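You operate a simulated robot arm through the tools that you are given. There is no shell and no other tool. Be economical: measure what you need, move in short steps, check, and stop when the job is done.

The job below is to be done with a simulated robot arm. You get a single attempt, and the scene is never put back.

TASK
Take the grey slab and put it on the clear tracing sheet. Take the tall jar and put it on the bare end of the long white table. Put the cream paper box on the top of the long white table away on the top of the beige desk. Fetch the pink paper box from the top of the long white table and set it on the shelf under the long white table. Take the silver weight on the bare end of the long white table and put it away on the top of the black table. Put the grey dish on the top of the grey table away on the middle mat. Take the plain beige sherd labelled "59" from the top of the grey table and put it on the pot drawing there. Pull the drawer of the beige desk open. Any order will do. Set down upright: tall jar.

It is judged by the outcome, as a careful person would: the job done as asked, and still so three seconds after it is handed in. It fails if anything else is knocked over, pushed out of place, dropped, spilled or broken.

THE ROBOT
A 7-joint arm with a vacuum gripper on a trunk, on a base that drives. Base frame: it is fixed to the floor where the robot stands at the start and does not move with it; the origin is under the middle of the robot, x ahead of it, y to its left, z up; the surface under the hand at the start is at about z = 0.743. Units: m, degrees, N and s.
With the tool pointing down near the work surface it reaches from about 0.1 to 0.62 m from the robot's upright axis, wherever it stands. Its first joint turns from -69.0 to 172.0 degrees. Places, roughly: bare end of the long white table [0.5, -1.8, 0.7]; cream paper box [0.25, 0.5, 0.75]; drawer of the beige desk [2.8, 1.9, 0.6]; grey dish (13x13x4 cm) [7.9, -2.5, 0.8]; grey slab (8x6x2 cm) [0.5, -0.1, 0.8]; middle mat [0.5, -0.7, 0.7]; pink paper box [0.5, -1.5, 0.75]; plain beige sherd [9, -2.75, 0.75]; pot drawing [8.75, -2.75, 0.75]; shelf under the long white table [0.5, -0.9, 0.2]; silver weight (8x3x3 cm) [0.4, -1.7, 0.8]; tall jar [0.5, 0.25, 0.75]; top of the beige desk [2.9, 1.6, 0.7]; top of the black table [4.2, -4.4, 0.7]; tracing sheet (17x15x2 cm) [0.4, -2.2, 0.7]. Payload 1.06 kg.
Tool frame: the origin (TCP) lies in the middle of the cups' lips, and z points out of the cups. The gripper has 1 cup of 0.024 m across, covering 0.024 by 0.024 m (tool x, y); the bellows give 0.008 m. With the vacuum on, a cup seals on a smooth face that it is pressed against (1 to 4 N); it does not hold porous or soft things. The pull reaches 23 N.
Orientation is that of the tool frame in the base frame, as [roll, pitch, yaw] about the fixed x, y, z axes, in that order (R = Rz(yaw) Ry(pitch) Rx(roll)). With the cups facing straight down, the tool's x points along the base's -x, its y along +y and its z along -z.

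THE INTERFACE
- The arm moves only by the tool arm_command. Its argument "deltas" is a list of rows, each a list of 3 entries, a list of its own where there are three numbers: the turn, a rotation vector about the tool's x, y, z in degrees, then the shift along the tool's x, y, z in m, then the vacuum: 1 switches it on, 0 off. In form: [[[rx, ry, rz], [dx, dy, dz], suction], ...]. A call has 1 to 8 rows; each row is the pose to reach, as a shift and turn from the pose commanded when the call began, along the tool's axes at that moment. A row lasts 0.2 s, in which the tool goes at most 0.05 m and 8.6 degrees; a call with a longer step from one row to the next is refused whole, and so is a gripper value outside its range. Where a pose cannot be reached the arm comes as near as it can. A force on the tool above 40 N (or 10 N above the force at the start of the call, whichever is more), or a blocked arm, ends the call early, and 0.2 s more pass. The pull builds up within a second once a cup has sealed. Time passes only in rows, and 0.2 s behind the last, so rows that repeat a pose give it time. The reply holds the time, the measured pose of the TCP, the force on the tool along the base axes and the pull of the vacuum, in the units named above and with some noise, with the torque about the TCP (base axes, N m) and any sound that the robot's microphone picked up.
- Cameras (640 x 400 px; columns grow to the right, rows downward): "scene" is now at [0.1926, 0.0139, 1.1517]; the picture's right is [0.15, -0.99, 0.00], its down [-0.39, -0.06, -0.92] and it looks along [0.91, 0.14, -0.39] (base axes); focal length 214 px, centre (320, 200). "wrist" rides on the gripper at [0.078, 0.019, -0.096] in the tool frame; the picture's right is [-0.24, 0.97, 0.00], its down [-0.71, -0.17, -0.69] and it looks along [-0.67, -0.16, 0.73] (tool axes); focal length 243 px, centre (320, 200). There is no depth. A picture from a camera that has moved, and an enlarged one, comes with that camera's place and axes in the base frame and with its lens.
- snapshot(camera): a new picture of that camera. No time passes.
- lift_body(by): slides the trunk up (or, below 0, down) by that many m; the arm and the scene camera ride with it, the base frame stays. It gives what a move gives, with no picture.
- steer(legs): drives the robot by 1 to 6 legs, each [ahead, left, turn to the left] in m, m and degrees, along the robot's own axes; the way and the turn of a leg run together, so that a leg with both is an arc; at most 1.5 m and 180 degrees a leg. The arm and the cameras ride along, it lands a little off, and it stops where it bumps. It gives what a move gives.
- head_to(pan, tilt): turns the head with the scene camera to pan (to the left, within 80 degrees either way) and tilt (down, from -29 to 69), counted from straight ahead of the robot. It gives what a move gives.
- close_up(camera, box): a new picture of the part [left, top, right, bottom] of that camera's present view, enlarged. No time passes.
- close_job(): hands the job in; it is judged then, once.

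Work in short steps. Places have to be worked out from the pictures, the camera data and where the tool is seen: move nearer, look again, correct. Check each grasp and each placing, and mend what went wrong. You have 217 turns and 218 pictures in all, those below and enlarged ones among them. Switch the vacuum off and draw the arm clear of the work before you hand the job in, unless the task says otherwise; then end with one line.

The tools are called after "Request:" by a JSON object that holds its "op" and its "data". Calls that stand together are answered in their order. arm_command: Moves the arm, as the interface text tells. Its arguments: {"type":"object","properties":{"deltas":{"type":"array"}},"required":["deltas"]} The other tools are called the same way: lift_body (by) slides the trunk up or down; steer (legs) drives the base; head_to (pan, tilt) turns the head that bears the scene camera; snapshot (camera) takes a picture; close_up (camera, box) takes an enlarged picture of a part of a camera's view; close_job () hands the job in.

At the start:

```text
time: 0.0
tool_pos: [0.3457, 0.087, 1.0664]
tcp_rot: [-180.0, 0.0, -179.9]
ft_force: [-0.6, 0.1, 0.6]
ft_torque: [0.0, 0.04, -0.03]
pull: 0.0
trunk travel left (down, up): [-0.3, 0.192]
robot x, y, heading: [0.0015, 0.0017, -0.2]
head pan, tilt: [8.5, 23.2]
```

scene: 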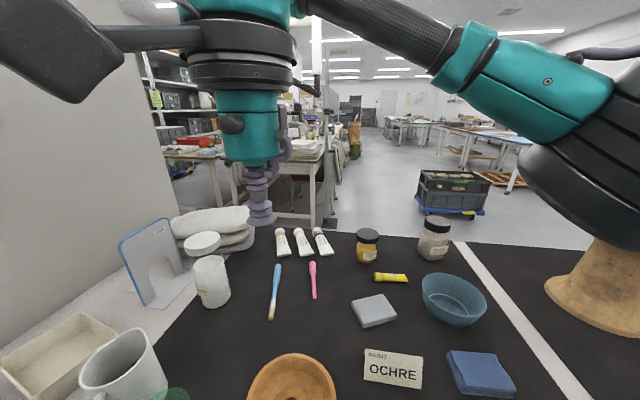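
wrist: 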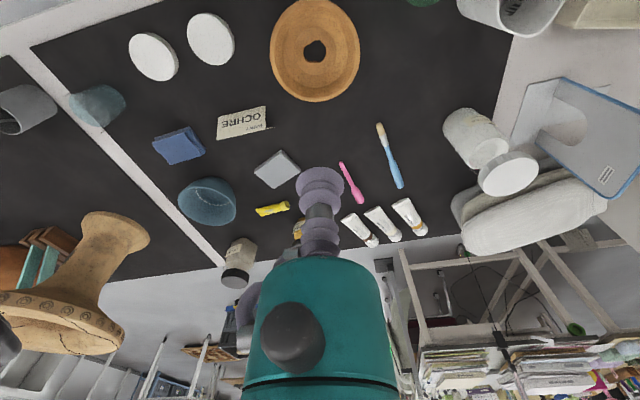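

I'll first inspect the near objects: slab, jar and surroundings, in enlarged views.

Request:
{"op": "close_up", "data": {"camera": "scene", "box": [0, 200, 320, 400]}}

Request:
{"op": "close_up", "data": {"camera": "wrist", "box": [400, 0, 640, 250]}}

Request:
{"op": "head_to", "data": {"pan": 60, "tilt": 40}}

Request:
{"op": "snapshot", "data": {"camera": "scene"}}

Request:
{"op": "head_to", "data": {"pan": -70, "tilt": 30}}

Request:
{"op": "snapshot", "data": {"camera": "scene"}}

```text
2.00 times, centred on (160, 300) of scene
camera zoom: at [0.1926, 0.0139, 1.1517], right [0.15, -0.99, 0.0], down [-0.39, -0.06, -0.92], along [0.91, 0.14, -0.39], focal length 429 px, centre (640, 0)
```

zoom: 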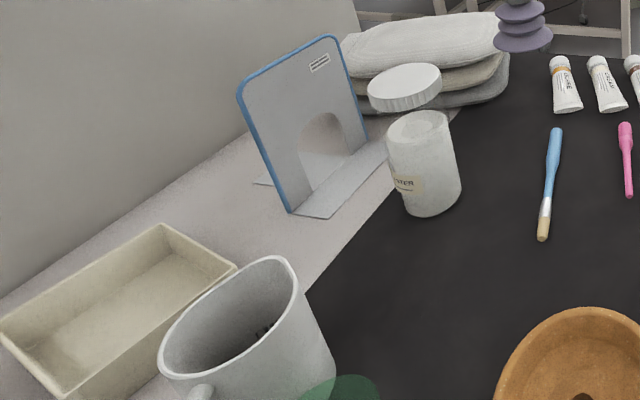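

```text
1.60 times, centred on (520, 125) of wrist
camera zoom: at [0.266, 0.1053, 1.1624], right [0.24, 0.97, 0.0], down [0.71, -0.17, 0.69], along [0.67, -0.16, -0.73], focal length 388 px, centre (0, 320)
```

zoom: 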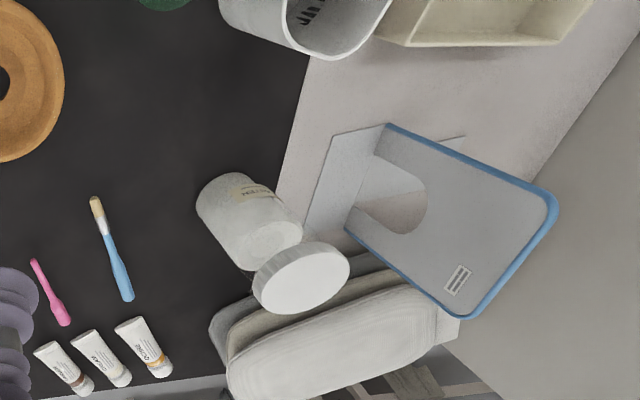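

```text
time: 1.2
tool_pos: [0.3455, 0.0881, 1.0652]
tcp_rot: [180.0, 0.1, -180.0]
ft_force: [0.0, -1.2, 0.1]
ft_torque: [-0.01, -0.03, 0.01]
pull: 0.1
trunk travel left (down, up): [-0.3, 0.192]
robot x, y, heading: [-0.0018, 0.0021, -0.3]
head pan, tilt: [60.0, 40.0]
```

```text
213 pictures are left
camera scene: at [0.1436, 0.0738, 1.1256], right [0.87, -0.5, 0.0], down [-0.32, -0.56, -0.77], along [0.38, 0.66, -0.64], focal length 214 px, centre (320, 200)
```

scene: 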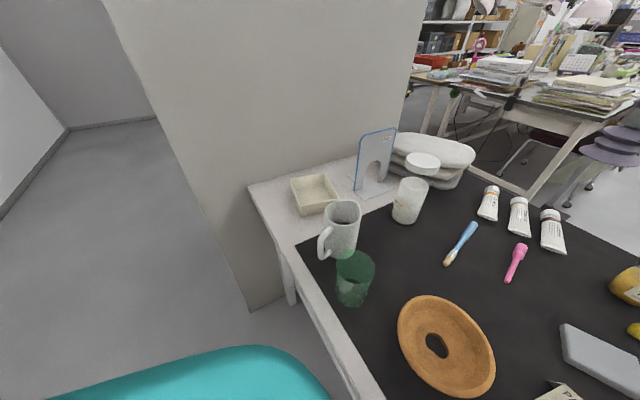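

```text
time: 3.3
tool_pos: [0.3458, 0.0863, 1.0672]
tcp_rot: [-180.0, 0.0, 180.0]
ft_force: [0.5, 0.5, -0.1]
ft_torque: [-0.01, -0.01, 0.02]
pull: 0.0
trunk travel left (down, up): [-0.3, 0.192]
robot x, y, heading: [0.0018, -0.0011, 0.0]
head pan, tilt: [-70.0, 30.0]
```

```text
212 pictures are left
camera scene: at [0.132, -0.0848, 1.1409], right [-0.94, -0.34, 0.0], down [-0.17, 0.47, -0.87], along [0.3, -0.81, -0.5], focal length 214 px, centre (320, 200)
```

scene: 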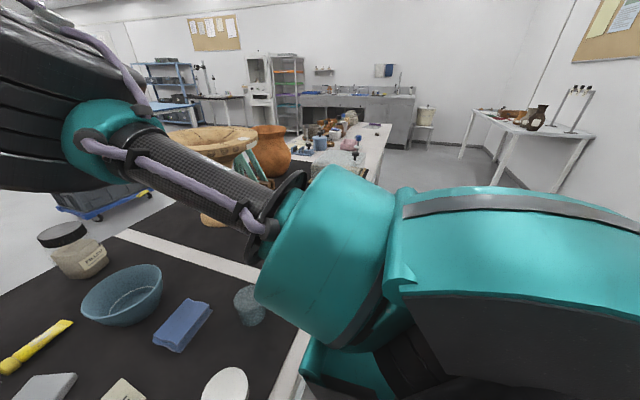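

Slab judged at about (0.53, -0.05), top z≈0.76; jar lid top at about (0.52, 0.30, 0.91). Moving above the slab and looking again.

Request:
{"op": "arm_command", "data": {"deltas": [[[0, 0, 0], [-0.036, -0.027, 0], 0], [[0, 0, 0], [-0.073, -0.055, 0], 0], [[0, 0, 0], [-0.11, -0.082, 0], 0], [[0, 0, 0], [-0.146, -0.11, 0], 0], [[0, 0, 0], [-0.183, -0.137, 0.0], 0], [[0, 0, 0], [-0.183, -0.137, 0.05], 0], [[0, 0, 0], [-0.183, -0.137, 0.1], 0], [[0, 0, 0], [-0.183, -0.137, 0.15], 0]]}}

Request:
{"op": "head_to", "data": {"pan": 0, "tilt": 45}}

Request:
{"op": "snapshot", "data": {"camera": "wrist"}}

Request:
{"op": "snapshot", "data": {"camera": "scene"}}

```text
time: 5.1
tool_pos: [0.5301, -0.0527, 0.9159]
tcp_rot: [179.9, 0.1, 180.0]
ft_force: [1.0, 0.3, 1.1]
ft_torque: [-0.02, 0.0, -0.01]
pull: 0.1
trunk travel left (down, up): [-0.3, 0.192]
robot x, y, heading: [0.0001, 0.0001, -0.1]
head pan, tilt: [-70.0, 30.0]
```

```text
time: 6.5
tool_pos: [0.5285, -0.0514, 0.9156]
tcp_rot: [179.9, 0.0, 179.9]
ft_force: [0.6, 0.2, 0.9]
ft_torque: [-0.04, 0.03, 0.0]
pull: 0.1
trunk travel left (down, up): [-0.3, 0.192]
robot x, y, heading: [0.0011, -0.0002, -0.1]
head pan, tilt: [0.0, 45.0]
```

```text
211 pictures are left
camera wrist: at [0.4495, -0.0338, 1.0121], right [0.23, 0.97, 0.0], down [0.71, -0.17, 0.69], along [0.67, -0.16, -0.73], focal length 243 px, centre (320, 200)
```

wrist: 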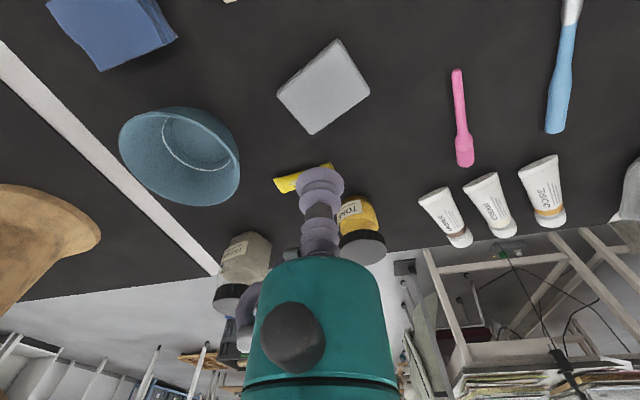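

```text
210 pictures are left
camera scene: at [0.1823, 0.0001, 1.1183], right [0.0, -1.0, 0.0], down [-0.71, 0.0, -0.71], along [0.71, 0.0, -0.71], focal length 214 px, centre (320, 200)
```

scene: 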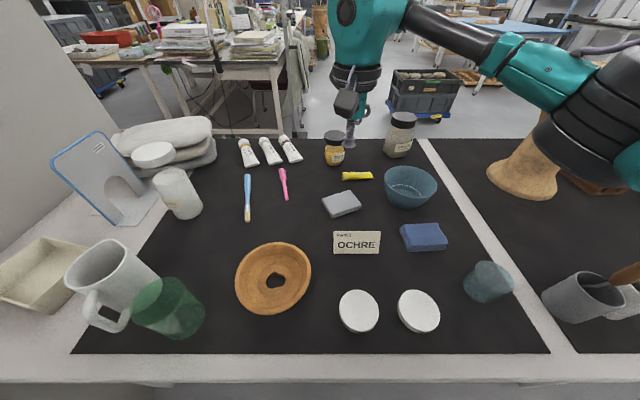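

The slab centre works out to (0.528, -0.050), directly beneath the cup. Descending with vacuum on.

Request:
{"op": "arm_command", "data": {"deltas": [[[0, 0, 0], [0, 0, 0.05], 1], [[0, 0, 0], [0, 0, 0.1], 1], [[0, 0, 0], [0, 0, 0.135], 1], [[0, 0, 0], [0, 0, 0.143], 1], [[0, 0, 0], [0, 0, 0.149], 1], [[0, 0, 0], [0, 0, 0.152], 1], [[0, 0, 0], [0, 0, 0.152], 1]]}}

```text
time: 8.1
tool_pos: [0.5272, -0.0502, 0.7654]
tcp_rot: [180.0, 0.1, -179.9]
ft_force: [0.0, 0.8, -0.9]
ft_torque: [-0.04, 0.01, -0.02]
pull: 0.1
trunk travel left (down, up): [-0.3, 0.192]
robot x, y, heading: [-0.0015, 0.0019, 0.0]
head pan, tilt: [0.0, 45.0]
```

No contact yet at z 0.765; continuing a few mm.

Request:
{"op": "arm_command", "data": {"deltas": [[[0, 0, 0], [0, 0, 0.004], 1], [[0, 0, 0], [0, 0, 0.007], 1], [[0, 0, 0], [0, 0, 0.007], 1], [[0, 0, 0], [0, 0, 0.007], 1], [[0, 0, 0], [0, 0, 0.007], 1]]}}

```text
time: 9.3
tool_pos: [0.5284, -0.0497, 0.7582]
tcp_rot: [-180.0, 0.1, 180.0]
ft_force: [-0.7, -1.8, 7.2]
ft_torque: [0.05, -0.01, -0.03]
pull: 22.7
trunk travel left (down, up): [-0.3, 0.192]
robot x, y, heading: [-0.0001, 0.0006, -0.0]
head pan, tilt: [0.0, 45.0]
```

Sealed (pull 22.7). Lifting and drawing back, then looking to the right for the travel path.

Request:
{"op": "arm_command", "data": {"deltas": [[[0, 0, 0], [0, 0, -0.03], 1], [[0, 0, 0], [0, 0, -0.08], 1], [[0, 0, 0], [0, 0, -0.13], 1], [[0, 0, 0], [0, 0, -0.18], 1], [[0, 0, 0], [0, 0, -0.23], 1], [[0, 0, 0], [0.04, 0.0, -0.26], 1], [[0, 0, 0], [0.08, 0.0, -0.28], 1], [[0, 0, 0], [0.12, 0.0, -0.3], 1]]}}

Request:
{"op": "snapshot", "data": {"camera": "wrist"}}

Request:
{"op": "head_to", "data": {"pan": -55, "tilt": 20}}

Request:
{"op": "snapshot", "data": {"camera": "scene"}}

```text
time: 11.1
tool_pos: [0.4068, -0.0498, 1.0581]
tcp_rot: [-179.9, -0.1, 179.9]
ft_force: [-0.9, -0.4, -2.1]
ft_torque: [0.01, -0.01, 0.0]
pull: 22.9
trunk travel left (down, up): [-0.3, 0.192]
robot x, y, heading: [-0.0002, -0.0017, -0.1]
head pan, tilt: [0.0, 45.0]
```

```text
209 pictures are left
camera wrist: at [0.3282, -0.0311, 1.1529], right [0.24, 0.97, 0.0], down [0.71, -0.17, 0.69], along [0.67, -0.16, -0.73], focal length 243 px, centre (320, 200)
```

wrist: 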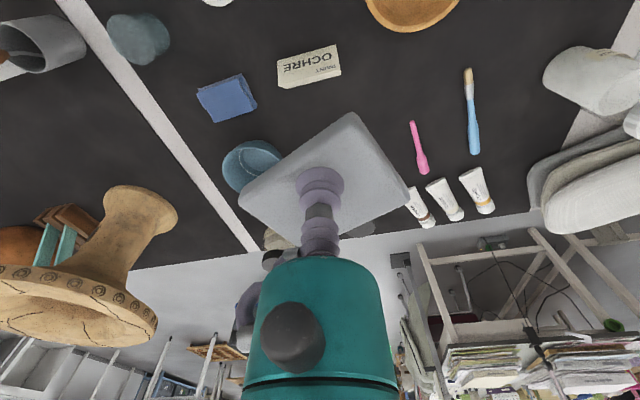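

```text
time: 12.4
tool_pos: [0.4081, -0.0505, 1.0561]
tcp_rot: [180.0, 0.0, 180.0]
ft_force: [-0.2, -0.1, -2.0]
ft_torque: [-0.02, 0.03, 0.02]
pull: 22.9
trunk travel left (down, up): [-0.3, 0.192]
robot x, y, heading: [0.0041, -0.0011, -0.0]
head pan, tilt: [-55.0, 20.0]
```

```text
208 pictures are left
camera scene: at [0.1546, -0.076, 1.1569], right [-0.82, -0.57, 0.0], down [-0.2, 0.28, -0.94], along [0.54, -0.77, -0.34], focal length 214 px, centre (320, 200)
```

scene: 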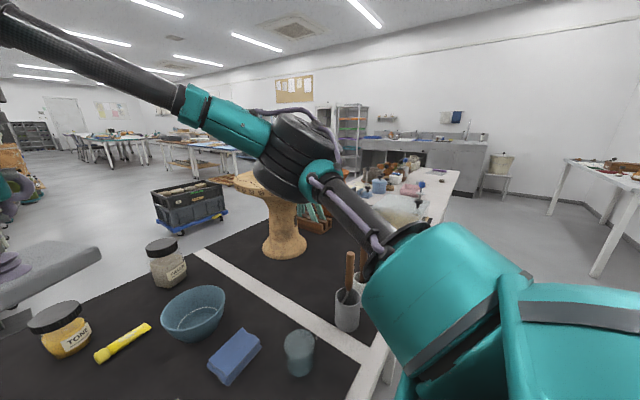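

Slab is held. The vase (top z≈0.97 at ~(0.65,-0.55)) and elbow clearance make sliding along risky; I'll back off from the table, drive right, then look before approaching.

Request:
{"op": "steer", "data": {"legs": [[-0.55, 0, 0], [0, -1.1, 0], [0, -1.05, 0]]}}

Request:
{"op": "head_to", "data": {"pan": 0, "tilt": 30}}

Request:
{"op": "snapshot", "data": {"camera": "scene"}}

```text
time: 34.0
tool_pos: [-0.1108, -2.1687, 1.0573]
tcp_rot: [-180.0, 0.0, -178.7]
ft_force: [0.7, 0.0, -1.4]
ft_torque: [-0.03, 0.03, 0.02]
pull: 23.0
trunk travel left (down, up): [-0.3, 0.192]
robot x, y, heading: [-0.5208, -2.1314, 1.3]
head pan, tilt: [-55.0, 20.0]
```

```text
time: 35.2
tool_pos: [-0.1107, -2.1698, 1.0576]
tcp_rot: [179.9, -0.1, -178.8]
ft_force: [0.4, 0.3, -1.3]
ft_torque: [-0.02, 0.0, -0.02]
pull: 22.6
trunk travel left (down, up): [-0.3, 0.192]
robot x, y, heading: [-0.5187, -2.1279, 1.6]
head pan, tilt: [0.0, 30.0]
```

```text
207 pictures are left
camera scene: at [-0.3286, -2.1245, 1.1409], right [0.02, -1.0, 0.0], down [-0.5, -0.01, -0.87], along [0.87, 0.02, -0.5], focal length 214 px, centre (320, 200)
```

scene: 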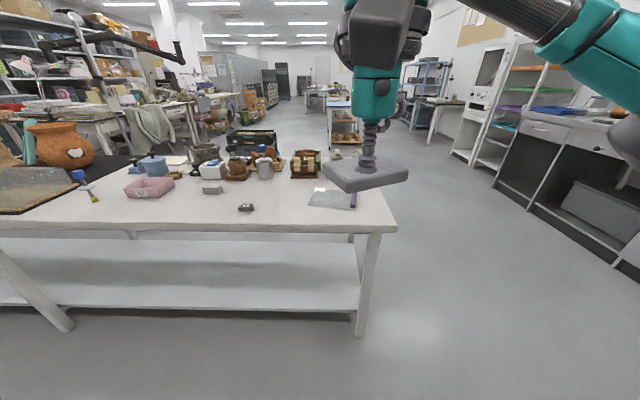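

Now I see the bare end with the sheet near (0.36,-2.16). Enlarging it.

Request:
{"op": "close_up", "data": {"camera": "scene", "box": [110, 130, 410, 240]}}

```text
2.13 times, centred on (260, 185) of scene
camera zoom: at [-0.3286, -2.1245, 1.1409], right [0.02, -1.0, 0.0], down [-0.5, -0.01, -0.87], along [0.87, 0.02, -0.5], focal length 458 px, centre (448, 232)
```

zoom: 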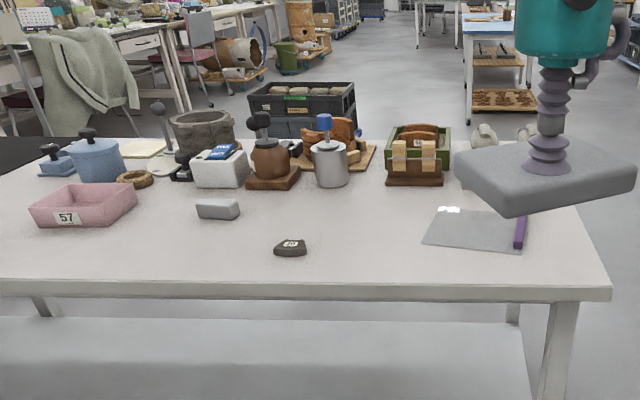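

Bare end is clear to approach at the current arm height. Driving ahead 0.5 m, correcting heading.

Request:
{"op": "steer", "data": {"legs": [[0.5, 0, -1.5]]}}

Request:
{"op": "head_to", "data": {"pan": 0, "tilt": 50}}

Request:
{"op": "snapshot", "data": {"camera": "scene"}}

Request:
{"op": "snapshot", "data": {"camera": "wrist"}}

```text
time: 38.2
tool_pos: [0.3918, -2.1801, 1.0561]
tcp_rot: [-179.9, -0.1, 179.3]
ft_force: [-0.5, 0.6, -0.6]
ft_torque: [0.0, 0.04, -0.01]
pull: 22.5
trunk travel left (down, up): [-0.3, 0.192]
robot x, y, heading: [-0.0141, -2.1273, -0.8]
head pan, tilt: [0.0, 30.0]
```

```text
time: 39.0
tool_pos: [0.3908, -2.1813, 1.0576]
tcp_rot: [180.0, 0.0, 179.2]
ft_force: [0.6, -0.5, -1.4]
ft_torque: [0.01, 0.0, 0.0]
pull: 22.8
trunk travel left (down, up): [-0.3, 0.192]
robot x, y, heading: [-0.0171, -2.1282, -0.7]
head pan, tilt: [0.0, 50.0]
```

```text
205 pictures are left
camera scene: at [0.1617, -2.1286, 1.1114], right [-0.01, -1.0, 0.0], down [-0.77, 0.01, -0.64], along [0.64, -0.01, -0.77], focal length 214 px, centre (320, 200)
```

scene: 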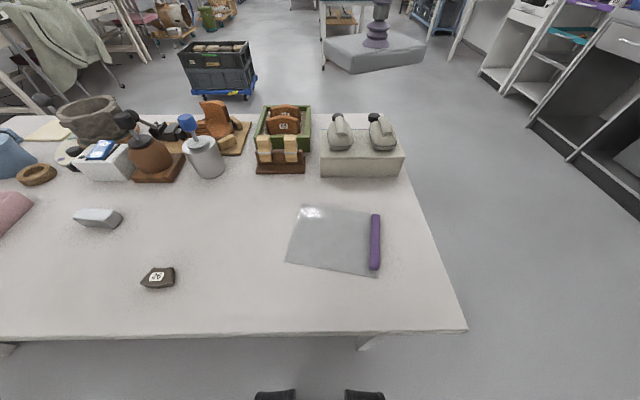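

```text
204 pictures are left
camera wrist: at [0.3121, -2.1618, 1.1526], right [0.25, 0.97, 0.0], down [0.71, -0.18, 0.69], along [0.66, -0.17, -0.73], focal length 243 px, centre (320, 200)
```

wrist: 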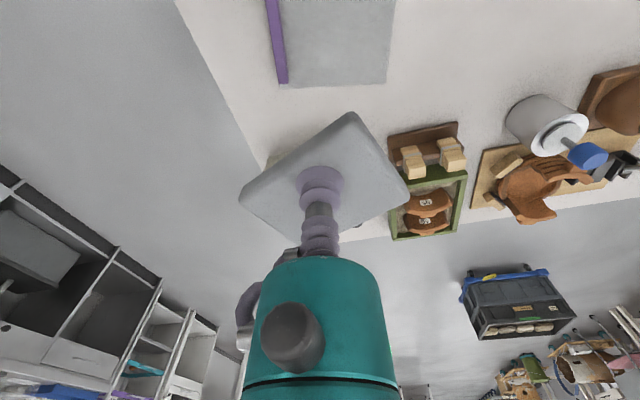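

Free area of the sheet left of the purple pen centres at about (0.377,-2.152). Shifting and lowering to just above it.

Request:
{"op": "arm_command", "data": {"deltas": [[[0, 0, 0], [0.014, 0.029, 0], 1], [[0, 0, 0], [0.014, 0.029, 0.05], 1], [[0, 0, 0], [0.014, 0.029, 0.1], 1], [[0, 0, 0], [0.014, 0.029, 0.15], 1], [[0, 0, 0], [0.014, 0.029, 0.2], 1], [[0, 0, 0], [0.014, 0.029, 0.24], 1], [[0, 0, 0], [0.014, 0.029, 0.26], 1]]}}

Request:
{"op": "snapshot", "data": {"camera": "scene"}}

```text
time: 40.6
tool_pos: [0.3785, -2.1537, 0.798]
tcp_rot: [180.0, 0.1, 179.3]
ft_force: [0.2, -0.6, -0.6]
ft_torque: [0.0, 0.01, 0.0]
pull: 24.0
trunk travel left (down, up): [-0.3, 0.192]
robot x, y, heading: [-0.0138, -2.1278, -0.8]
head pan, tilt: [0.0, 50.0]
```

```text
203 pictures are left
camera scene: at [0.1616, -2.1286, 1.1114], right [-0.01, -1.0, 0.0], down [-0.77, 0.01, -0.64], along [0.64, -0.01, -0.77], focal length 214 px, centre (320, 200)
```

scene: 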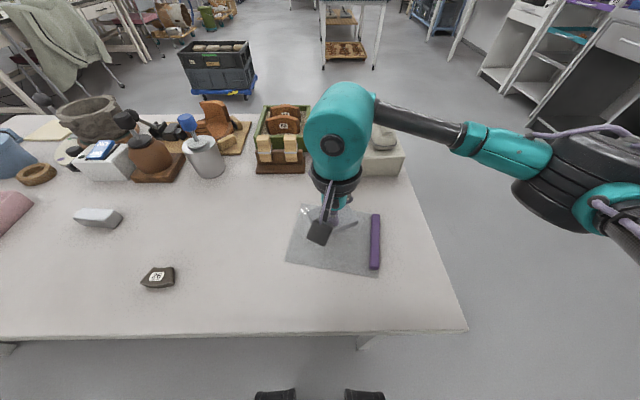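

Slab is over the sheet, clear of the pen. Lowering to contact.

Request:
{"op": "arm_command", "data": {"deltas": [[[0, 0, 0], [0, 0, 0.02], 1], [[0, 0, 0], [0, 0, 0.028], 1], [[0, 0, 0], [0, 0, 0.033], 1], [[0, 0, 0], [0, 0, 0.036], 1], [[0, 0, 0], [0, 0, 0.036], 1]]}}

```text
time: 41.8
tool_pos: [0.3778, -2.1526, 0.7599]
tcp_rot: [179.9, -0.1, 179.3]
ft_force: [-0.8, -0.1, -1.2]
ft_torque: [0.04, 0.05, 0.04]
pull: 23.1
trunk travel left (down, up): [-0.3, 0.192]
robot x, y, heading: [-0.016, -2.129, -0.7]
head pan, tilt: [0.0, 50.0]
```

No contact yet; continuing by millimetres.

Request:
{"op": "arm_command", "data": {"deltas": [[[0, 0, 0], [0, 0, 0.002], 1], [[0, 0, 0], [0, 0, 0.004], 1], [[0, 0, 0], [0, 0, 0.004], 1]]}}

```text
time: 42.6
tool_pos: [0.3775, -2.1521, 0.7572]
tcp_rot: [179.9, 0.2, 179.4]
ft_force: [-1.0, -3.5, 14.8]
ft_torque: [0.0, -0.02, -0.07]
pull: 22.7
trunk travel left (down, up): [-0.3, 0.192]
robot x, y, heading: [-0.0158, -2.1276, -0.8]
head pan, tilt: [0.0, 50.0]
```

Firm contact. Releasing and rising.

Request:
{"op": "arm_command", "data": {"deltas": [[[0, 0, 0], [0, 0, -0.001], 0], [[0, 0, 0], [0, 0, -0.001], 0], [[0, 0, 0], [0, 0, -0.001], 0], [[0, 0, 0], [0, 0, -0.02], 0], [[0, 0, 0], [0, 0, -0.07], 0], [[0, 0, 0], [0, 0, -0.12], 0], [[0, 0, 0], [0, 0, -0.17], 0], [[0, 0, 0], [0, 0, -0.22], 0]]}}

Request:
{"op": "snapshot", "data": {"camera": "scene"}}

```text
time: 44.4
tool_pos: [0.3782, -2.1531, 0.979]
tcp_rot: [-180.0, 0.0, 179.3]
ft_force: [0.5, -0.5, -0.3]
ft_torque: [-0.02, 0.0, -0.01]
pull: 0.1
trunk travel left (down, up): [-0.3, 0.192]
robot x, y, heading: [-0.0193, -2.1275, -0.7]
head pan, tilt: [0.0, 50.0]
```

```text
202 pictures are left
camera scene: at [0.1613, -2.1285, 1.1114], right [-0.01, -1.0, 0.0], down [-0.77, 0.01, -0.64], along [0.64, -0.01, -0.77], focal length 214 px, centre (320, 200)
```

scene: 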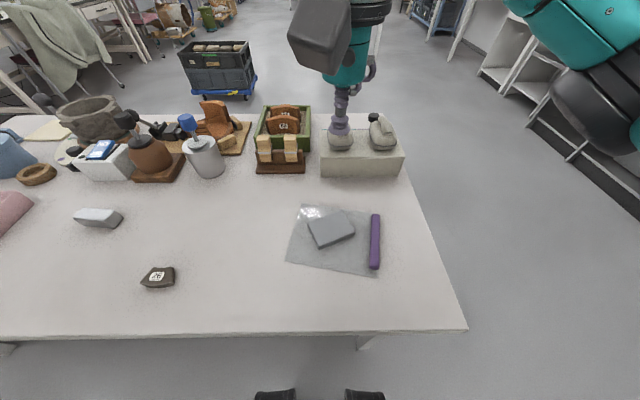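

Slab rests on the sheet. Next the silver weight at about (0.41,-1.70): driving left 0.4 m along the table with the hand high.

Request:
{"op": "steer", "data": {"legs": [[0, 0.4, 0.7]]}}

Request:
{"op": "snapshot", "data": {"camera": "scene"}}

Request:
{"op": "snapshot", "data": {"camera": "wrist"}}

```text
time: 48.5
tool_pos: [0.3831, -1.7484, 0.979]
tcp_rot: [180.0, -0.1, 179.9]
ft_force: [-0.3, -0.3, -0.1]
ft_torque: [-0.01, 0.02, 0.01]
pull: 0.1
trunk travel left (down, up): [-0.3, 0.192]
robot x, y, heading: [-0.0149, -1.7264, -0.1]
head pan, tilt: [0.0, 50.0]
```

```text
201 pictures are left
camera scene: at [0.1644, -1.7266, 1.1114], right [0.0, -1.0, 0.0], down [-0.77, 0.0, -0.64], along [0.64, 0.0, -0.77], focal length 214 px, centre (320, 200)
```

scene: 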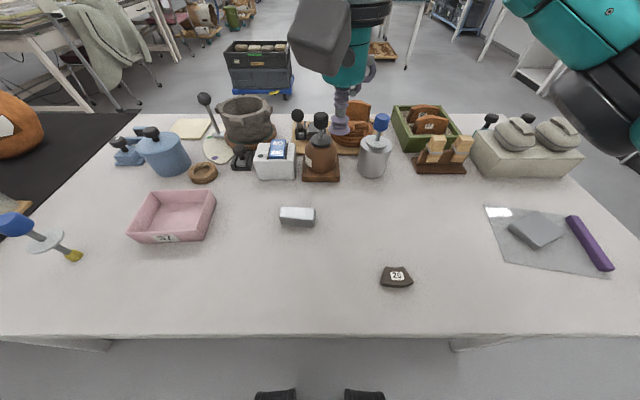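

```text
200 pictures are left
camera wrist: at [0.3031, -1.7301, 1.0741], right [0.24, 0.97, 0.0], down [0.71, -0.17, 0.69], along [0.67, -0.16, -0.73], focal length 243 px, centre (320, 200)
```

wrist: 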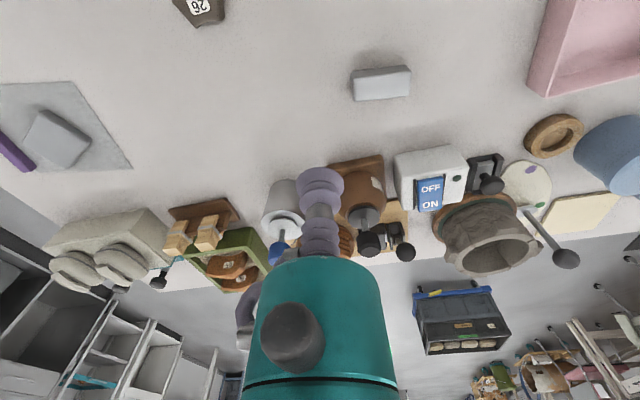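

Weight top at about (0.412,-1.682). Moving over and descending toward it.

Request:
{"op": "arm_command", "data": {"deltas": [[[0, 0, 0], [-0.015, 0.033, 0], 0], [[0, 0, 0], [-0.029, 0.066, 0.03], 0], [[0, 0, 0], [-0.029, 0.066, 0.08], 0], [[0, 0, 0], [-0.029, 0.066, 0.12], 0], [[0, 0, 0], [-0.029, 0.066, 0.15], 0], [[0, 0, 0], [-0.029, 0.066, 0.17], 0]]}}

Request:
{"op": "close_up", "data": {"camera": "scene", "box": [240, 140, 400, 260]}}

Request:
{"op": "snapshot", "data": {"camera": "wrist"}}

```text
time: 49.9
tool_pos: [0.4112, -1.6832, 0.8086]
tcp_rot: [-180.0, 0.1, 179.9]
ft_force: [0.8, 0.6, -0.6]
ft_torque: [0.01, 0.0, -0.01]
pull: 0.1
trunk travel left (down, up): [-0.3, 0.192]
robot x, y, heading: [-0.0125, -1.7262, -0.1]
head pan, tilt: [0.0, 50.0]
```

```text
3.33 times, centred on (320, 200) of scene
camera zoom: at [0.1645, -1.7267, 1.1114], right [0.0, -1.0, 0.0], down [-0.77, 0.0, -0.64], along [0.64, 0.0, -0.77], focal length 715 px, centre (320, 200)
```

zoom: 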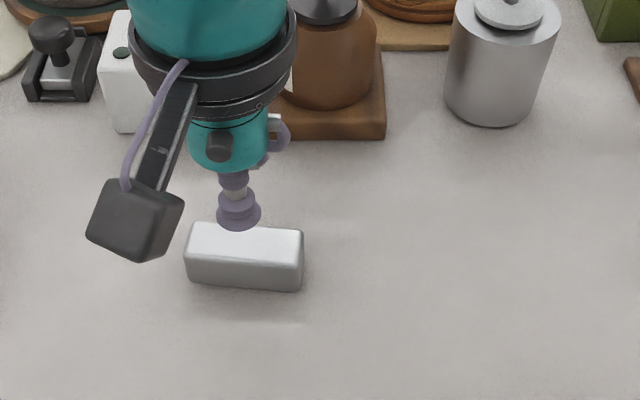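

```text
198 pictures are left
camera wrist: at [0.3316, -1.6641, 0.9039], right [0.24, 0.97, 0.0], down [0.71, -0.17, 0.69], along [0.67, -0.16, -0.73], focal length 243 px, centre (320, 200)
```

wrist: 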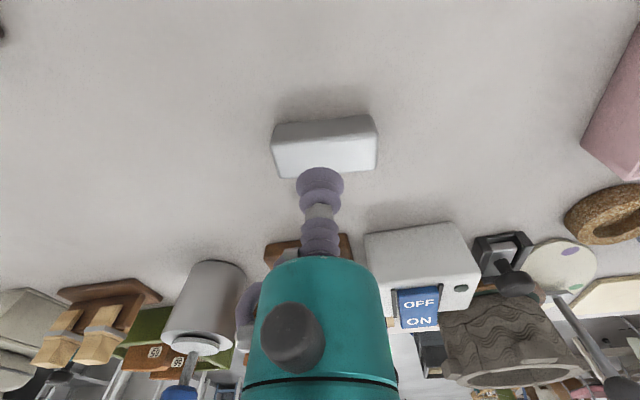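

Aligned. Descending with vacuum.

Request:
{"op": "arm_command", "data": {"deltas": [[[0, 0, 0], [-0.001, 0.001, 0.02], 1], [[0, 0, 0], [-0.001, 0.001, 0.03], 1], [[0, 0, 0], [-0.001, 0.001, 0.036], 1], [[0, 0, 0], [-0.001, 0.001, 0.039], 1], [[0, 0, 0], [-0.001, 0.001, 0.039], 1], [[0, 0, 0], [-0.001, 0.001, 0.039], 1]]}}

```text
time: 51.3
tool_pos: [0.4133, -1.6803, 0.7698]
tcp_rot: [-179.9, 0.0, 179.9]
ft_force: [-0.8, -0.5, 1.3]
ft_torque: [-0.01, -0.03, 0.02]
pull: 0.0
trunk travel left (down, up): [-0.3, 0.192]
robot x, y, heading: [-0.0152, -1.7254, -0.2]
head pan, tilt: [0.0, 50.0]
```

Request:
{"op": "arm_command", "data": {"deltas": [[[0, 0, 0], [0, 0, 0.003], 1], [[0, 0, 0], [0, 0, 0.005], 1], [[0, 0, 0], [0, 0, 0.005], 1], [[0, 0, 0], [0, 0, 0.005], 1]]}}

```text
time: 52.3
tool_pos: [0.4115, -1.6816, 0.765]
tcp_rot: [-179.9, 0.3, 179.9]
ft_force: [1.2, 0.3, 3.7]
ft_torque: [0.0, 0.03, 0.05]
pull: 0.2
trunk travel left (down, up): [-0.3, 0.192]
robot x, y, heading: [-0.0143, -1.7309, -0.1]
head pan, tilt: [0.0, 50.0]
```

Touching (3.7 N) but not sealed yet; pressing a millimetre more and waiting.

Request:
{"op": "arm_command", "data": {"deltas": [[[0, 0, 0], [0, 0, 0.001], 1], [[0, 0, 0], [0, 0, 0.001], 1], [[0, 0, 0], [0, 0, 0.002], 1], [[0, 0, 0], [0, 0, 0.002], 1], [[0, 0, 0], [0, 0, 0.002], 1]]}}

Request:
{"op": "close_up", "data": {"camera": "scene", "box": [260, 160, 340, 240]}}

```text
time: 53.5
tool_pos: [0.4119, -1.6821, 0.7637]
tcp_rot: [-180.0, 0.1, 180.0]
ft_force: [0.2, 3.0, 6.6]
ft_torque: [-0.1, 0.0, 0.02]
pull: 0.0
trunk travel left (down, up): [-0.3, 0.192]
robot x, y, heading: [-0.0135, -1.7265, -0.1]
head pan, tilt: [0.0, 50.0]
```

```text
5.00 times, centred on (300, 200) of scene
camera zoom: at [0.1642, -1.7265, 1.1114], right [0.0, -1.0, 0.0], down [-0.77, 0.0, -0.64], along [0.64, 0.0, -0.77], focal length 1072 px, centre (420, 200)
```

zoom: 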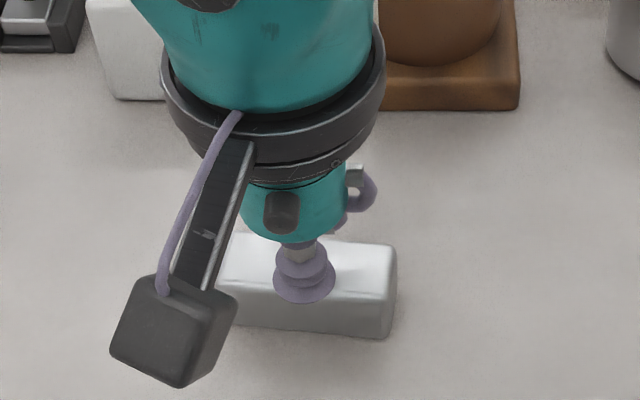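

The cup sits about 6 mm too near the front edge. Lifting, shifting +x 6 mm, pressing again.

Request:
{"op": "arm_command", "data": {"deltas": [[[0, 0, 0], [0, 0, -0.015], 1], [[0, 0, 0], [-0.006, 0, -0.015], 1], [[0, 0, 0], [-0.006, 0, -0.006], 1], [[0, 0, 0], [-0.006, 0, -0.002], 1], [[0, 0, 0], [-0.006, 0, 0.0], 1], [[0, 0, 0], [-0.006, 0, 0.0], 1], [[0, 0, 0], [-0.006, 0, 0.0], 1]]}}

Request:
{"op": "close_up", "data": {"camera": "scene", "box": [260, 160, 340, 240]}}

```text
time: 55.1
tool_pos: [0.4179, -1.6818, 0.7641]
tcp_rot: [-179.9, 0.1, 179.9]
ft_force: [-1.4, 3.3, 17.1]
ft_torque: [-0.02, -0.03, -0.04]
pull: 23.0
trunk travel left (down, up): [-0.3, 0.192]
robot x, y, heading: [-0.0122, -1.7251, -0.1]
head pan, tilt: [0.0, 50.0]
```

```text
5.00 times, centred on (300, 200) of scene
camera zoom: at [0.1635, -1.7264, 1.1115], right [0.0, -1.0, 0.0], down [-0.77, 0.0, -0.64], along [0.64, 0.0, -0.77], focal length 1072 px, centre (420, 200)
```

zoom: 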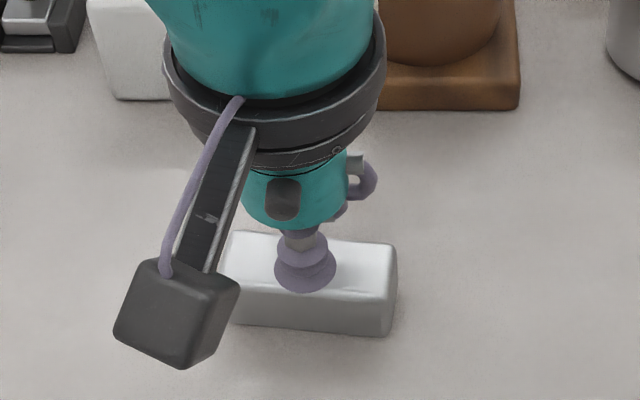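

Sealed. Lifting to z≈1.04 and drawing in before backing off.

Request:
{"op": "arm_command", "data": {"deltas": [[[0, 0, 0], [0, 0, -0.04], 1], [[0, 0, 0], [0, 0, -0.09], 1], [[0, 0, 0], [0, 0, -0.14], 1], [[0, 0, 0], [0, 0, -0.19], 1], [[0, 0, 0], [0, 0, -0.24], 1], [[0, 0, 0], [0.03, 0, -0.28], 1], [[0, 0, 0], [0.07, 0, -0.28], 1], [[0, 0, 0], [0.11, 0, -0.28], 1]]}}

Request:
{"op": "steer", "data": {"legs": [[-0.5, 0, 0], [0, -1.4, 0]]}}

Request:
{"op": "head_to", "data": {"pan": 0, "tilt": 15}}

Request:
{"op": "snapshot", "data": {"camera": "scene"}}

```text
time: 56.9
tool_pos: [0.3071, -1.6838, 1.0426]
tcp_rot: [-179.9, 0.0, 179.7]
ft_force: [7.0, 1.2, -6.2]
ft_torque: [-0.19, 0.57, -0.16]
pull: 22.4
trunk travel left (down, up): [-0.3, 0.192]
robot x, y, heading: [-0.0169, -1.7255, -0.1]
head pan, tilt: [0.0, 50.0]
```

```text
time: 65.7
tool_pos: [-0.1967, -2.2837, 1.0422]
tcp_rot: [-179.2, -0.1, 179.3]
ft_force: [1.3, 0.4, -5.4]
ft_torque: [0.0, 0.11, 0.01]
pull: 22.8
trunk travel left (down, up): [-0.3, 0.192]
robot x, y, heading: [-0.5173, -2.3368, -0.7]
head pan, tilt: [0.0, 50.0]
stopped in leg 2: the robot was blocked; the commanded pose is now the measured one
```

```text
time: 66.7
tool_pos: [-0.1963, -2.2806, 1.0402]
tcp_rot: [-179.0, 0.0, 179.4]
ft_force: [0.1, 0.2, -3.4]
ft_torque: [-0.01, 0.03, -0.01]
pull: 23.3
trunk travel left (down, up): [-0.3, 0.192]
robot x, y, heading: [-0.5195, -2.3404, -0.5]
head pan, tilt: [0.0, 15.0]
```

```text
195 pictures are left
camera scene: at [-0.3229, -2.3206, 1.1649], right [-0.01, -1.0, 0.02], down [-0.26, -0.01, -0.97], along [0.97, -0.01, -0.26], focal length 214 px, centre (320, 200)
```

scene: 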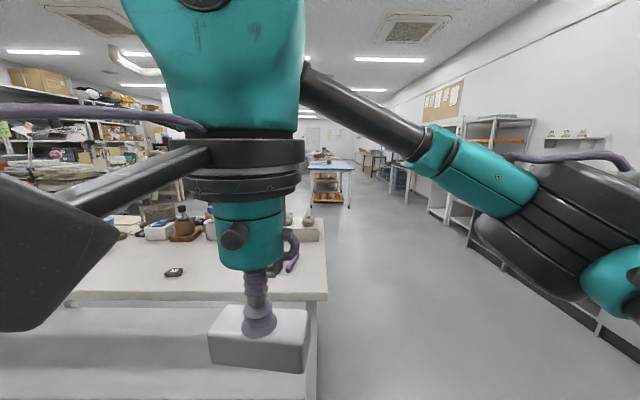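

Blocked on the right. Looking to the right to see what is there, after backing off 5 cm to the left.

Request:
{"op": "steer", "data": {"legs": [[0, 0.08, 0.5]]}}

Request:
{"op": "head_to", "data": {"pan": -75, "tilt": 40}}

Request:
{"op": "snapshot", "data": {"camera": "scene"}}

```text
time: 68.0
tool_pos: [-0.1962, -2.2143, 1.0424]
tcp_rot: [-180.0, 0.1, -179.9]
ft_force: [0.4, -0.1, -3.2]
ft_torque: [0.02, 0.01, -0.01]
pull: 22.8
trunk travel left (down, up): [-0.3, 0.192]
robot x, y, heading: [-0.519, -2.2604, 0.2]
head pan, tilt: [0.0, 15.0]
```

```text
time: 69.5
tool_pos: [-0.1975, -2.2159, 1.0421]
tcp_rot: [180.0, 0.0, -179.7]
ft_force: [-0.9, -0.8, -3.1]
ft_torque: [0.0, 0.06, -0.02]
pull: 22.7
trunk travel left (down, up): [-0.3, 0.192]
robot x, y, heading: [-0.5143, -2.2614, 0.0]
head pan, tilt: [-75.0, 40.0]
```

```text
194 pictures are left
camera scene: at [-0.3938, -2.3413, 1.1255], right [-0.96, -0.26, 0.0], down [-0.17, 0.62, -0.77], along [0.2, -0.74, -0.64], focal length 214 px, centre (320, 200)
```

scene: 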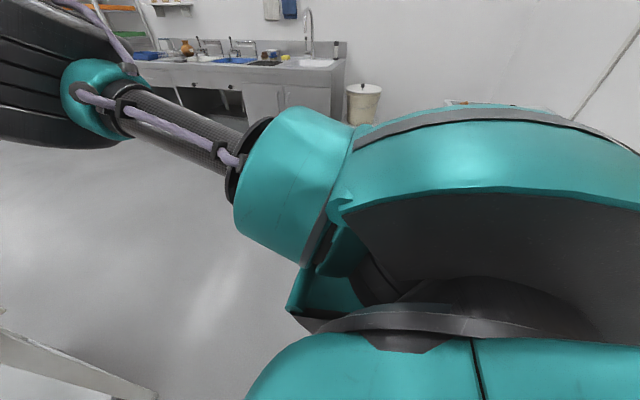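

The blocker is the white table to the right rear (corner about (-0.8,-2.5)). Going forward to x≈-0.08 and then sliding right past the end of the long table.

Request:
{"op": "steer", "data": {"legs": [[0.44, 0, 0], [0, -1.05, 0]]}}

Request:
{"op": "head_to", "data": {"pan": -10, "tilt": 20}}

Request:
{"op": "snapshot", "data": {"camera": "scene"}}

```text
time: 81.4
tool_pos: [0.2598, -3.2633, 1.0421]
tcp_rot: [-180.0, 0.0, -178.5]
ft_force: [-0.2, -0.2, -3.3]
ft_torque: [0.01, -0.02, -0.04]
pull: 22.8
trunk travel left (down, up): [-0.3, 0.192]
robot x, y, heading: [-0.0597, -3.3128, 1.3]
head pan, tilt: [-75.0, 40.0]
```

```text
time: 82.7
tool_pos: [0.2598, -3.2632, 1.0423]
tcp_rot: [180.0, 0.1, -178.6]
ft_force: [0.2, -0.3, -3.6]
ft_torque: [0.0, 0.06, 0.02]
pull: 22.7
trunk travel left (down, up): [-0.3, 0.192]
robot x, y, heading: [-0.0608, -3.3161, 1.6]
head pan, tilt: [-10.0, 20.0]
```

```text
193 pictures are left
camera scene: at [0.1339, -3.3252, 1.1569], right [-0.15, -0.99, 0.0], down [-0.34, 0.05, -0.94], along [0.93, -0.14, -0.34], focal length 214 px, centre (320, 200)
```

scene: 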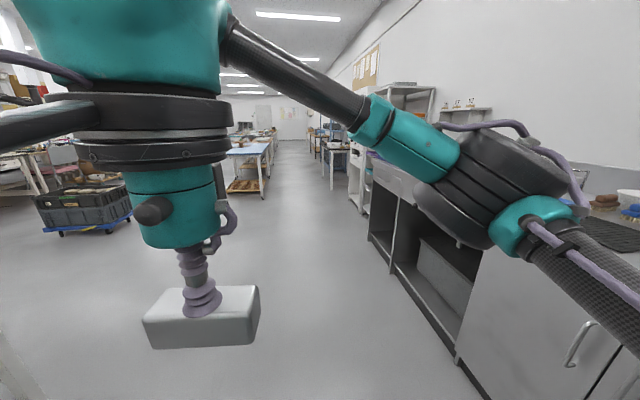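

Aisle is open ahead between the bench (y<-4.1) and the blue table. Driving 2.7 m ahead, then looking.

Request:
{"op": "steer", "data": {"legs": [[0.3, 0, -1.6], [1.4, 0, 0], [1.2, 0, 0]]}}

Request:
{"op": "head_to", "data": {"pan": -40, "tilt": 20}}

Request:
{"op": "snapshot", "data": {"camera": "scene"}}

Request:
{"op": "head_to", "data": {"pan": 15, "tilt": 20}}

Request:
{"op": "snapshot", "data": {"camera": "scene"}}

```text
time: 96.9
tool_pos: [3.129, -3.2587, 1.0435]
tcp_rot: [180.0, 0.0, -179.3]
ft_force: [0.2, -0.1, -3.3]
ft_torque: [0.01, 0.01, -0.01]
pull: 23.1
trunk travel left (down, up): [-0.3, 0.192]
robot x, y, heading: [2.8088, -3.308, 0.7]
head pan, tilt: [-10.0, 20.0]
```

```text
time: 97.8
tool_pos: [3.1305, -3.2588, 1.0427]
tcp_rot: [-179.9, 0.0, -179.4]
ft_force: [0.0, -1.0, -3.3]
ft_torque: [-0.01, -0.03, -0.02]
pull: 22.8
trunk travel left (down, up): [-0.3, 0.192]
robot x, y, heading: [2.8104, -3.3034, 0.6]
head pan, tilt: [-40.0, 20.0]
```

```text
192 pictures are left
camera scene: at [2.9832, -3.3632, 1.1569], right [-0.63, -0.77, 0.0], down [-0.27, 0.22, -0.94], along [0.73, -0.59, -0.34], focal length 214 px, centre (320, 200)
```

scene: 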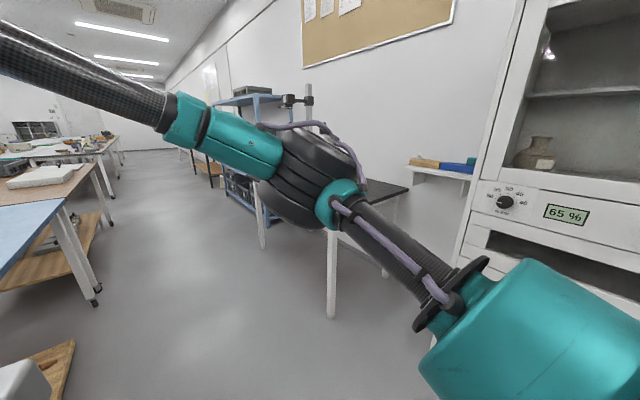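

```text
time: 99.1
tool_pos: [3.1297, -3.2596, 1.0426]
tcp_rot: [-180.0, 0.0, -179.4]
ft_force: [-0.4, -0.4, -4.2]
ft_torque: [0.02, 0.03, 0.03]
pull: 23.2
trunk travel left (down, up): [-0.3, 0.192]
robot x, y, heading: [2.8074, -3.3095, 0.6]
head pan, tilt: [15.0, 20.0]
```

```text
191 pictures are left
camera scene: at [3.0007, -3.2791, 1.1569], right [0.27, -0.96, 0.0], down [-0.33, -0.09, -0.94], along [0.9, 0.25, -0.34], focal length 214 px, centre (320, 200)
```

scene: 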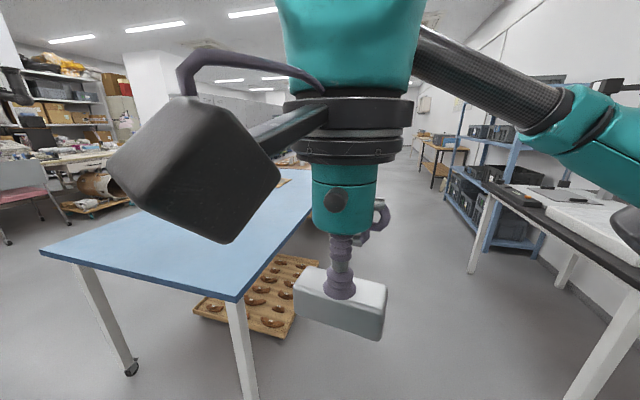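

Black table front edge is near y≈-4.0, x 3.65–4.85; blue table begins at y>-2.97. Driving to about (4.1,-3.45) and turning right.

Request:
{"op": "steer", "data": {"legs": [[1.3, -0.12, 0], [0, 0, -90]]}}

Request:
{"op": "head_to", "data": {"pan": 0, "tilt": 40}}

Request:
{"op": "snapshot", "data": {"camera": "scene"}}

```text
time: 109.4
tool_pos: [4.1555, -3.7364, 1.0428]
tcp_rot: [179.9, 0.0, 90.4]
ft_force: [1.0, 0.2, -3.6]
ft_torque: [-0.01, -0.02, 0.02]
pull: 22.9
trunk travel left (down, up): [-0.3, 0.192]
robot x, y, heading: [4.1082, -3.4097, -89.5]
head pan, tilt: [15.0, 20.0]
```

```text
time: 110.3
tool_pos: [4.1548, -3.7355, 1.042]
tcp_rot: [-179.9, 0.0, 90.4]
ft_force: [0.0, 0.6, -4.0]
ft_torque: [0.02, -0.04, 0.01]
pull: 22.9
trunk travel left (down, up): [-0.3, 0.192]
robot x, y, heading: [4.1116, -3.4158, -89.4]
head pan, tilt: [0.0, 40.0]
```

```text
190 pictures are left
camera scene: at [4.1104, -3.6031, 1.1256], right [-1.0, -0.01, 0.0], down [-0.01, 0.64, -0.77], along [0.01, -0.77, -0.64], focal length 214 px, centre (320, 200)
```

scene: 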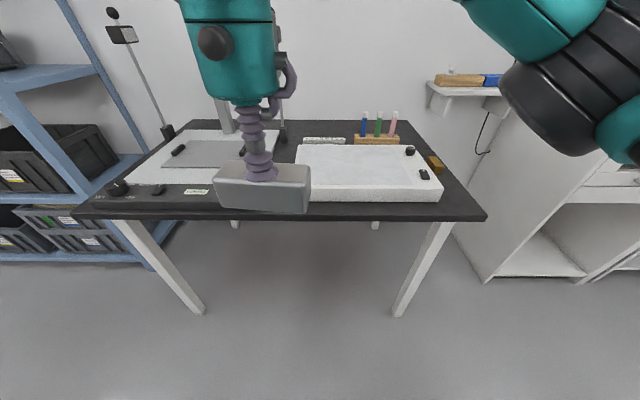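

At the black table. Looking for free space with the wrist view.

Request:
{"op": "snapshot", "data": {"camera": "wrist"}}

Request:
{"op": "close_up", "data": {"camera": "scene", "box": [70, 100, 490, 230]}}

```text
189 pictures are left
camera wrist: at [4.1724, -3.659, 1.1382], right [0.97, -0.23, 0.0], down [-0.17, -0.71, 0.69], along [-0.16, -0.67, -0.73], focal length 243 px, centre (320, 200)
```

wrist: 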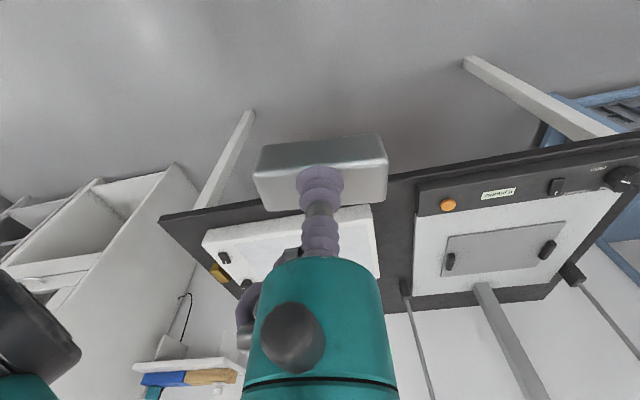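

```text
1.52 times, centred on (280, 165) of scene
camera zoom: at [4.1104, -3.6031, 1.1256], right [-1.0, -0.01, 0.0], down [-0.01, 0.64, -0.77], along [0.01, -0.77, -0.64], focal length 327 px, centre (381, 253)
```

zoom: 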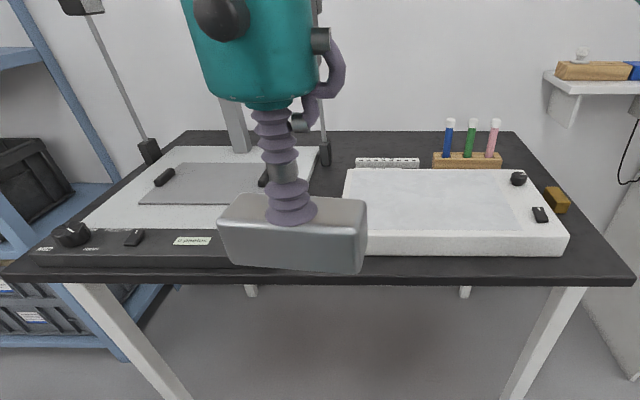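

The stand occupies the left, the light box the right; a free gap of black top ~8 cm wide lies between at x≈4.20–4.28. I'll drive in 0.25 m, and rotate the weight 90° so that it fits lengthwise.

Request:
{"op": "steer", "data": {"legs": [[0.25, 0, -0.5]]}}

Request:
{"op": "arm_command", "data": {"deltas": [[[0, 0, 8], [0, 0, 0], 1], [[0, 0, 16], [0, 0, 0], 1], [[0, 0, 24], [0, 0, 0], 1], [[0, 0, 32], [0, 0, 0], 1], [[0, 0, 40], [0, 0, 0], 1], [[0, 0, 48], [0, 0, 0], 1], [[0, 0, 56], [0, 0, 0], 1]]}}

Request:
{"op": "arm_command", "data": {"deltas": [[[0, 0, 8], [0, 0, 0], 1], [[0, 0, 16], [0, 0, 0], 1], [[0, 0, 24], [0, 0, 0], 1], [[0, 0, 32], [0, 0, 0], 1], [[0, 0, 34], [0, 0, 0], 1]]}}

Request:
{"op": "snapshot", "data": {"camera": "wrist"}}

Request:
{"op": "head_to", "data": {"pan": 0, "tilt": 55}}

Request:
{"op": "snapshot", "data": {"camera": "scene"}}

```text
time: 112.1
tool_pos: [4.1557, -3.9857, 1.0414]
tcp_rot: [-180.0, 0.1, 90.1]
ft_force: [-0.3, 0.4, -3.7]
ft_torque: [0.0, 0.0, 0.03]
pull: 23.2
trunk travel left (down, up): [-0.3, 0.192]
robot x, y, heading: [4.1106, -3.6663, -89.7]
head pan, tilt: [0.0, 40.0]
```

```text
time: 113.7
tool_pos: [4.1542, -3.9847, 1.0425]
tcp_rot: [180.0, -0.1, 34.0]
ft_force: [-0.2, -0.2, -3.6]
ft_torque: [0.04, 0.01, 0.01]
pull: 23.2
trunk travel left (down, up): [-0.3, 0.192]
robot x, y, heading: [4.1077, -3.6665, -89.8]
head pan, tilt: [0.0, 40.0]
```

```text
time: 114.9
tool_pos: [4.1544, -3.9861, 1.0436]
tcp_rot: [-179.9, 0.0, 0.0]
ft_force: [-0.6, -0.3, -3.1]
ft_torque: [-0.02, 0.02, 0.02]
pull: 22.6
trunk travel left (down, up): [-0.3, 0.192]
robot x, y, heading: [4.1104, -3.663, -89.9]
head pan, tilt: [0.0, 40.0]
```

```text
187 pictures are left
camera wrist: at [4.2319, -4.0051, 1.1386], right [-0.24, -0.97, 0.0], down [-0.71, 0.17, 0.68], along [-0.67, 0.16, -0.73], focal length 243 px, centre (320, 200)
```

wrist: 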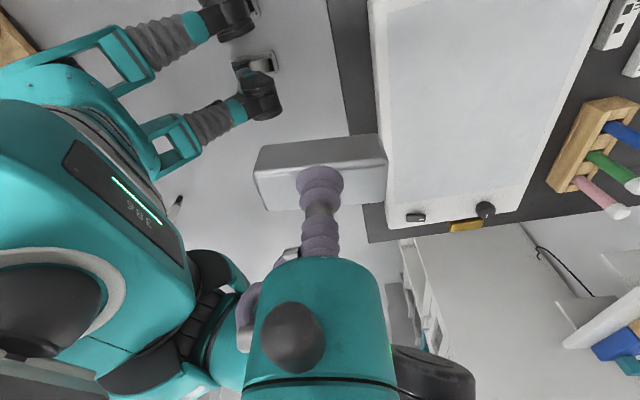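

```text
time: 115.7
tool_pos: [4.1548, -3.985, 1.0435]
tcp_rot: [-180.0, 0.0, 0.2]
ft_force: [0.3, 0.4, -3.4]
ft_torque: [-0.02, 0.0, 0.0]
pull: 23.1
trunk travel left (down, up): [-0.3, 0.192]
robot x, y, heading: [4.1121, -3.6654, -89.9]
head pan, tilt: [0.0, 55.0]
```

```text
186 pictures are left
camera scene: at [4.1109, -3.8383, 1.1049], right [-1.0, 0.0, 0.0], down [0.0, 0.82, -0.57], along [0.0, -0.57, -0.82], focal length 214 px, centre (320, 200)
```

scene: 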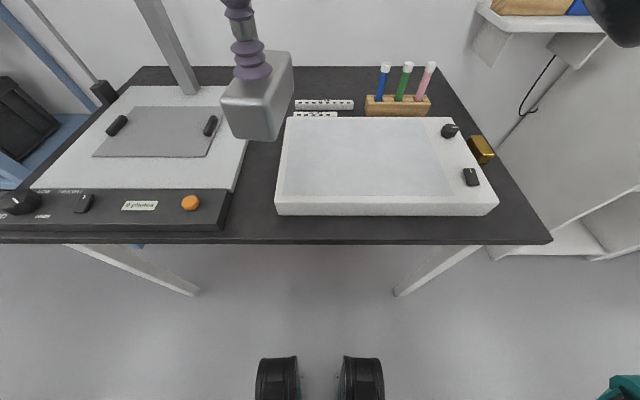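

Clear view now: gap centre at about (4.25,-4.115), ~9 cm wide. Moving over and lowering.

Request:
{"op": "arm_command", "data": {"deltas": [[[0, 0, 0], [0.03, 0.04, 0], 1], [[0, 0, 0], [0.06, 0.08, 0], 1], [[0, 0, 0], [0.097, 0.112, 0], 1], [[0, 0, 0], [0.097, 0.13, 0.04], 1], [[0, 0, 0], [0.097, 0.13, 0.09], 1], [[0, 0, 0], [0.097, 0.13, 0.14], 1], [[0, 0, 0], [0.097, 0.13, 0.19], 1], [[0, 0, 0], [0.097, 0.13, 0.22], 1]]}}

Request:
{"op": "snapshot", "data": {"camera": "scene"}}

```text
time: 117.5
tool_pos: [4.253, -4.1148, 0.8215]
tcp_rot: [180.0, 0.0, 0.1]
ft_force: [-1.1, 0.4, -3.7]
ft_torque: [0.01, 0.02, 0.04]
pull: 22.5
trunk travel left (down, up): [-0.3, 0.192]
robot x, y, heading: [4.1096, -3.6679, -90.0]
head pan, tilt: [0.0, 55.0]
```

```text
185 pictures are left
camera scene: at [4.1109, -3.8384, 1.1048], right [-1.0, 0.0, 0.0], down [0.0, 0.82, -0.57], along [0.0, -0.57, -0.82], focal length 214 px, centre (320, 200)
```

scene: 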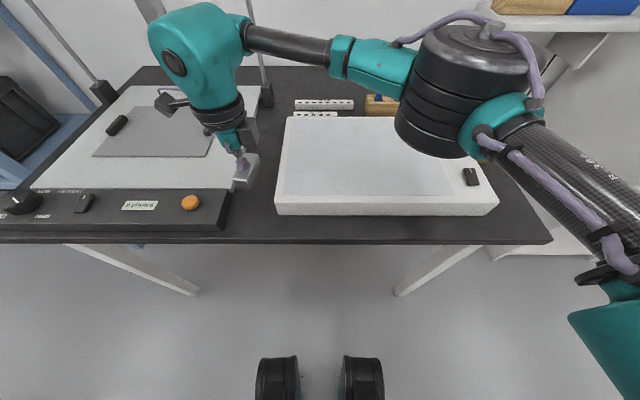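

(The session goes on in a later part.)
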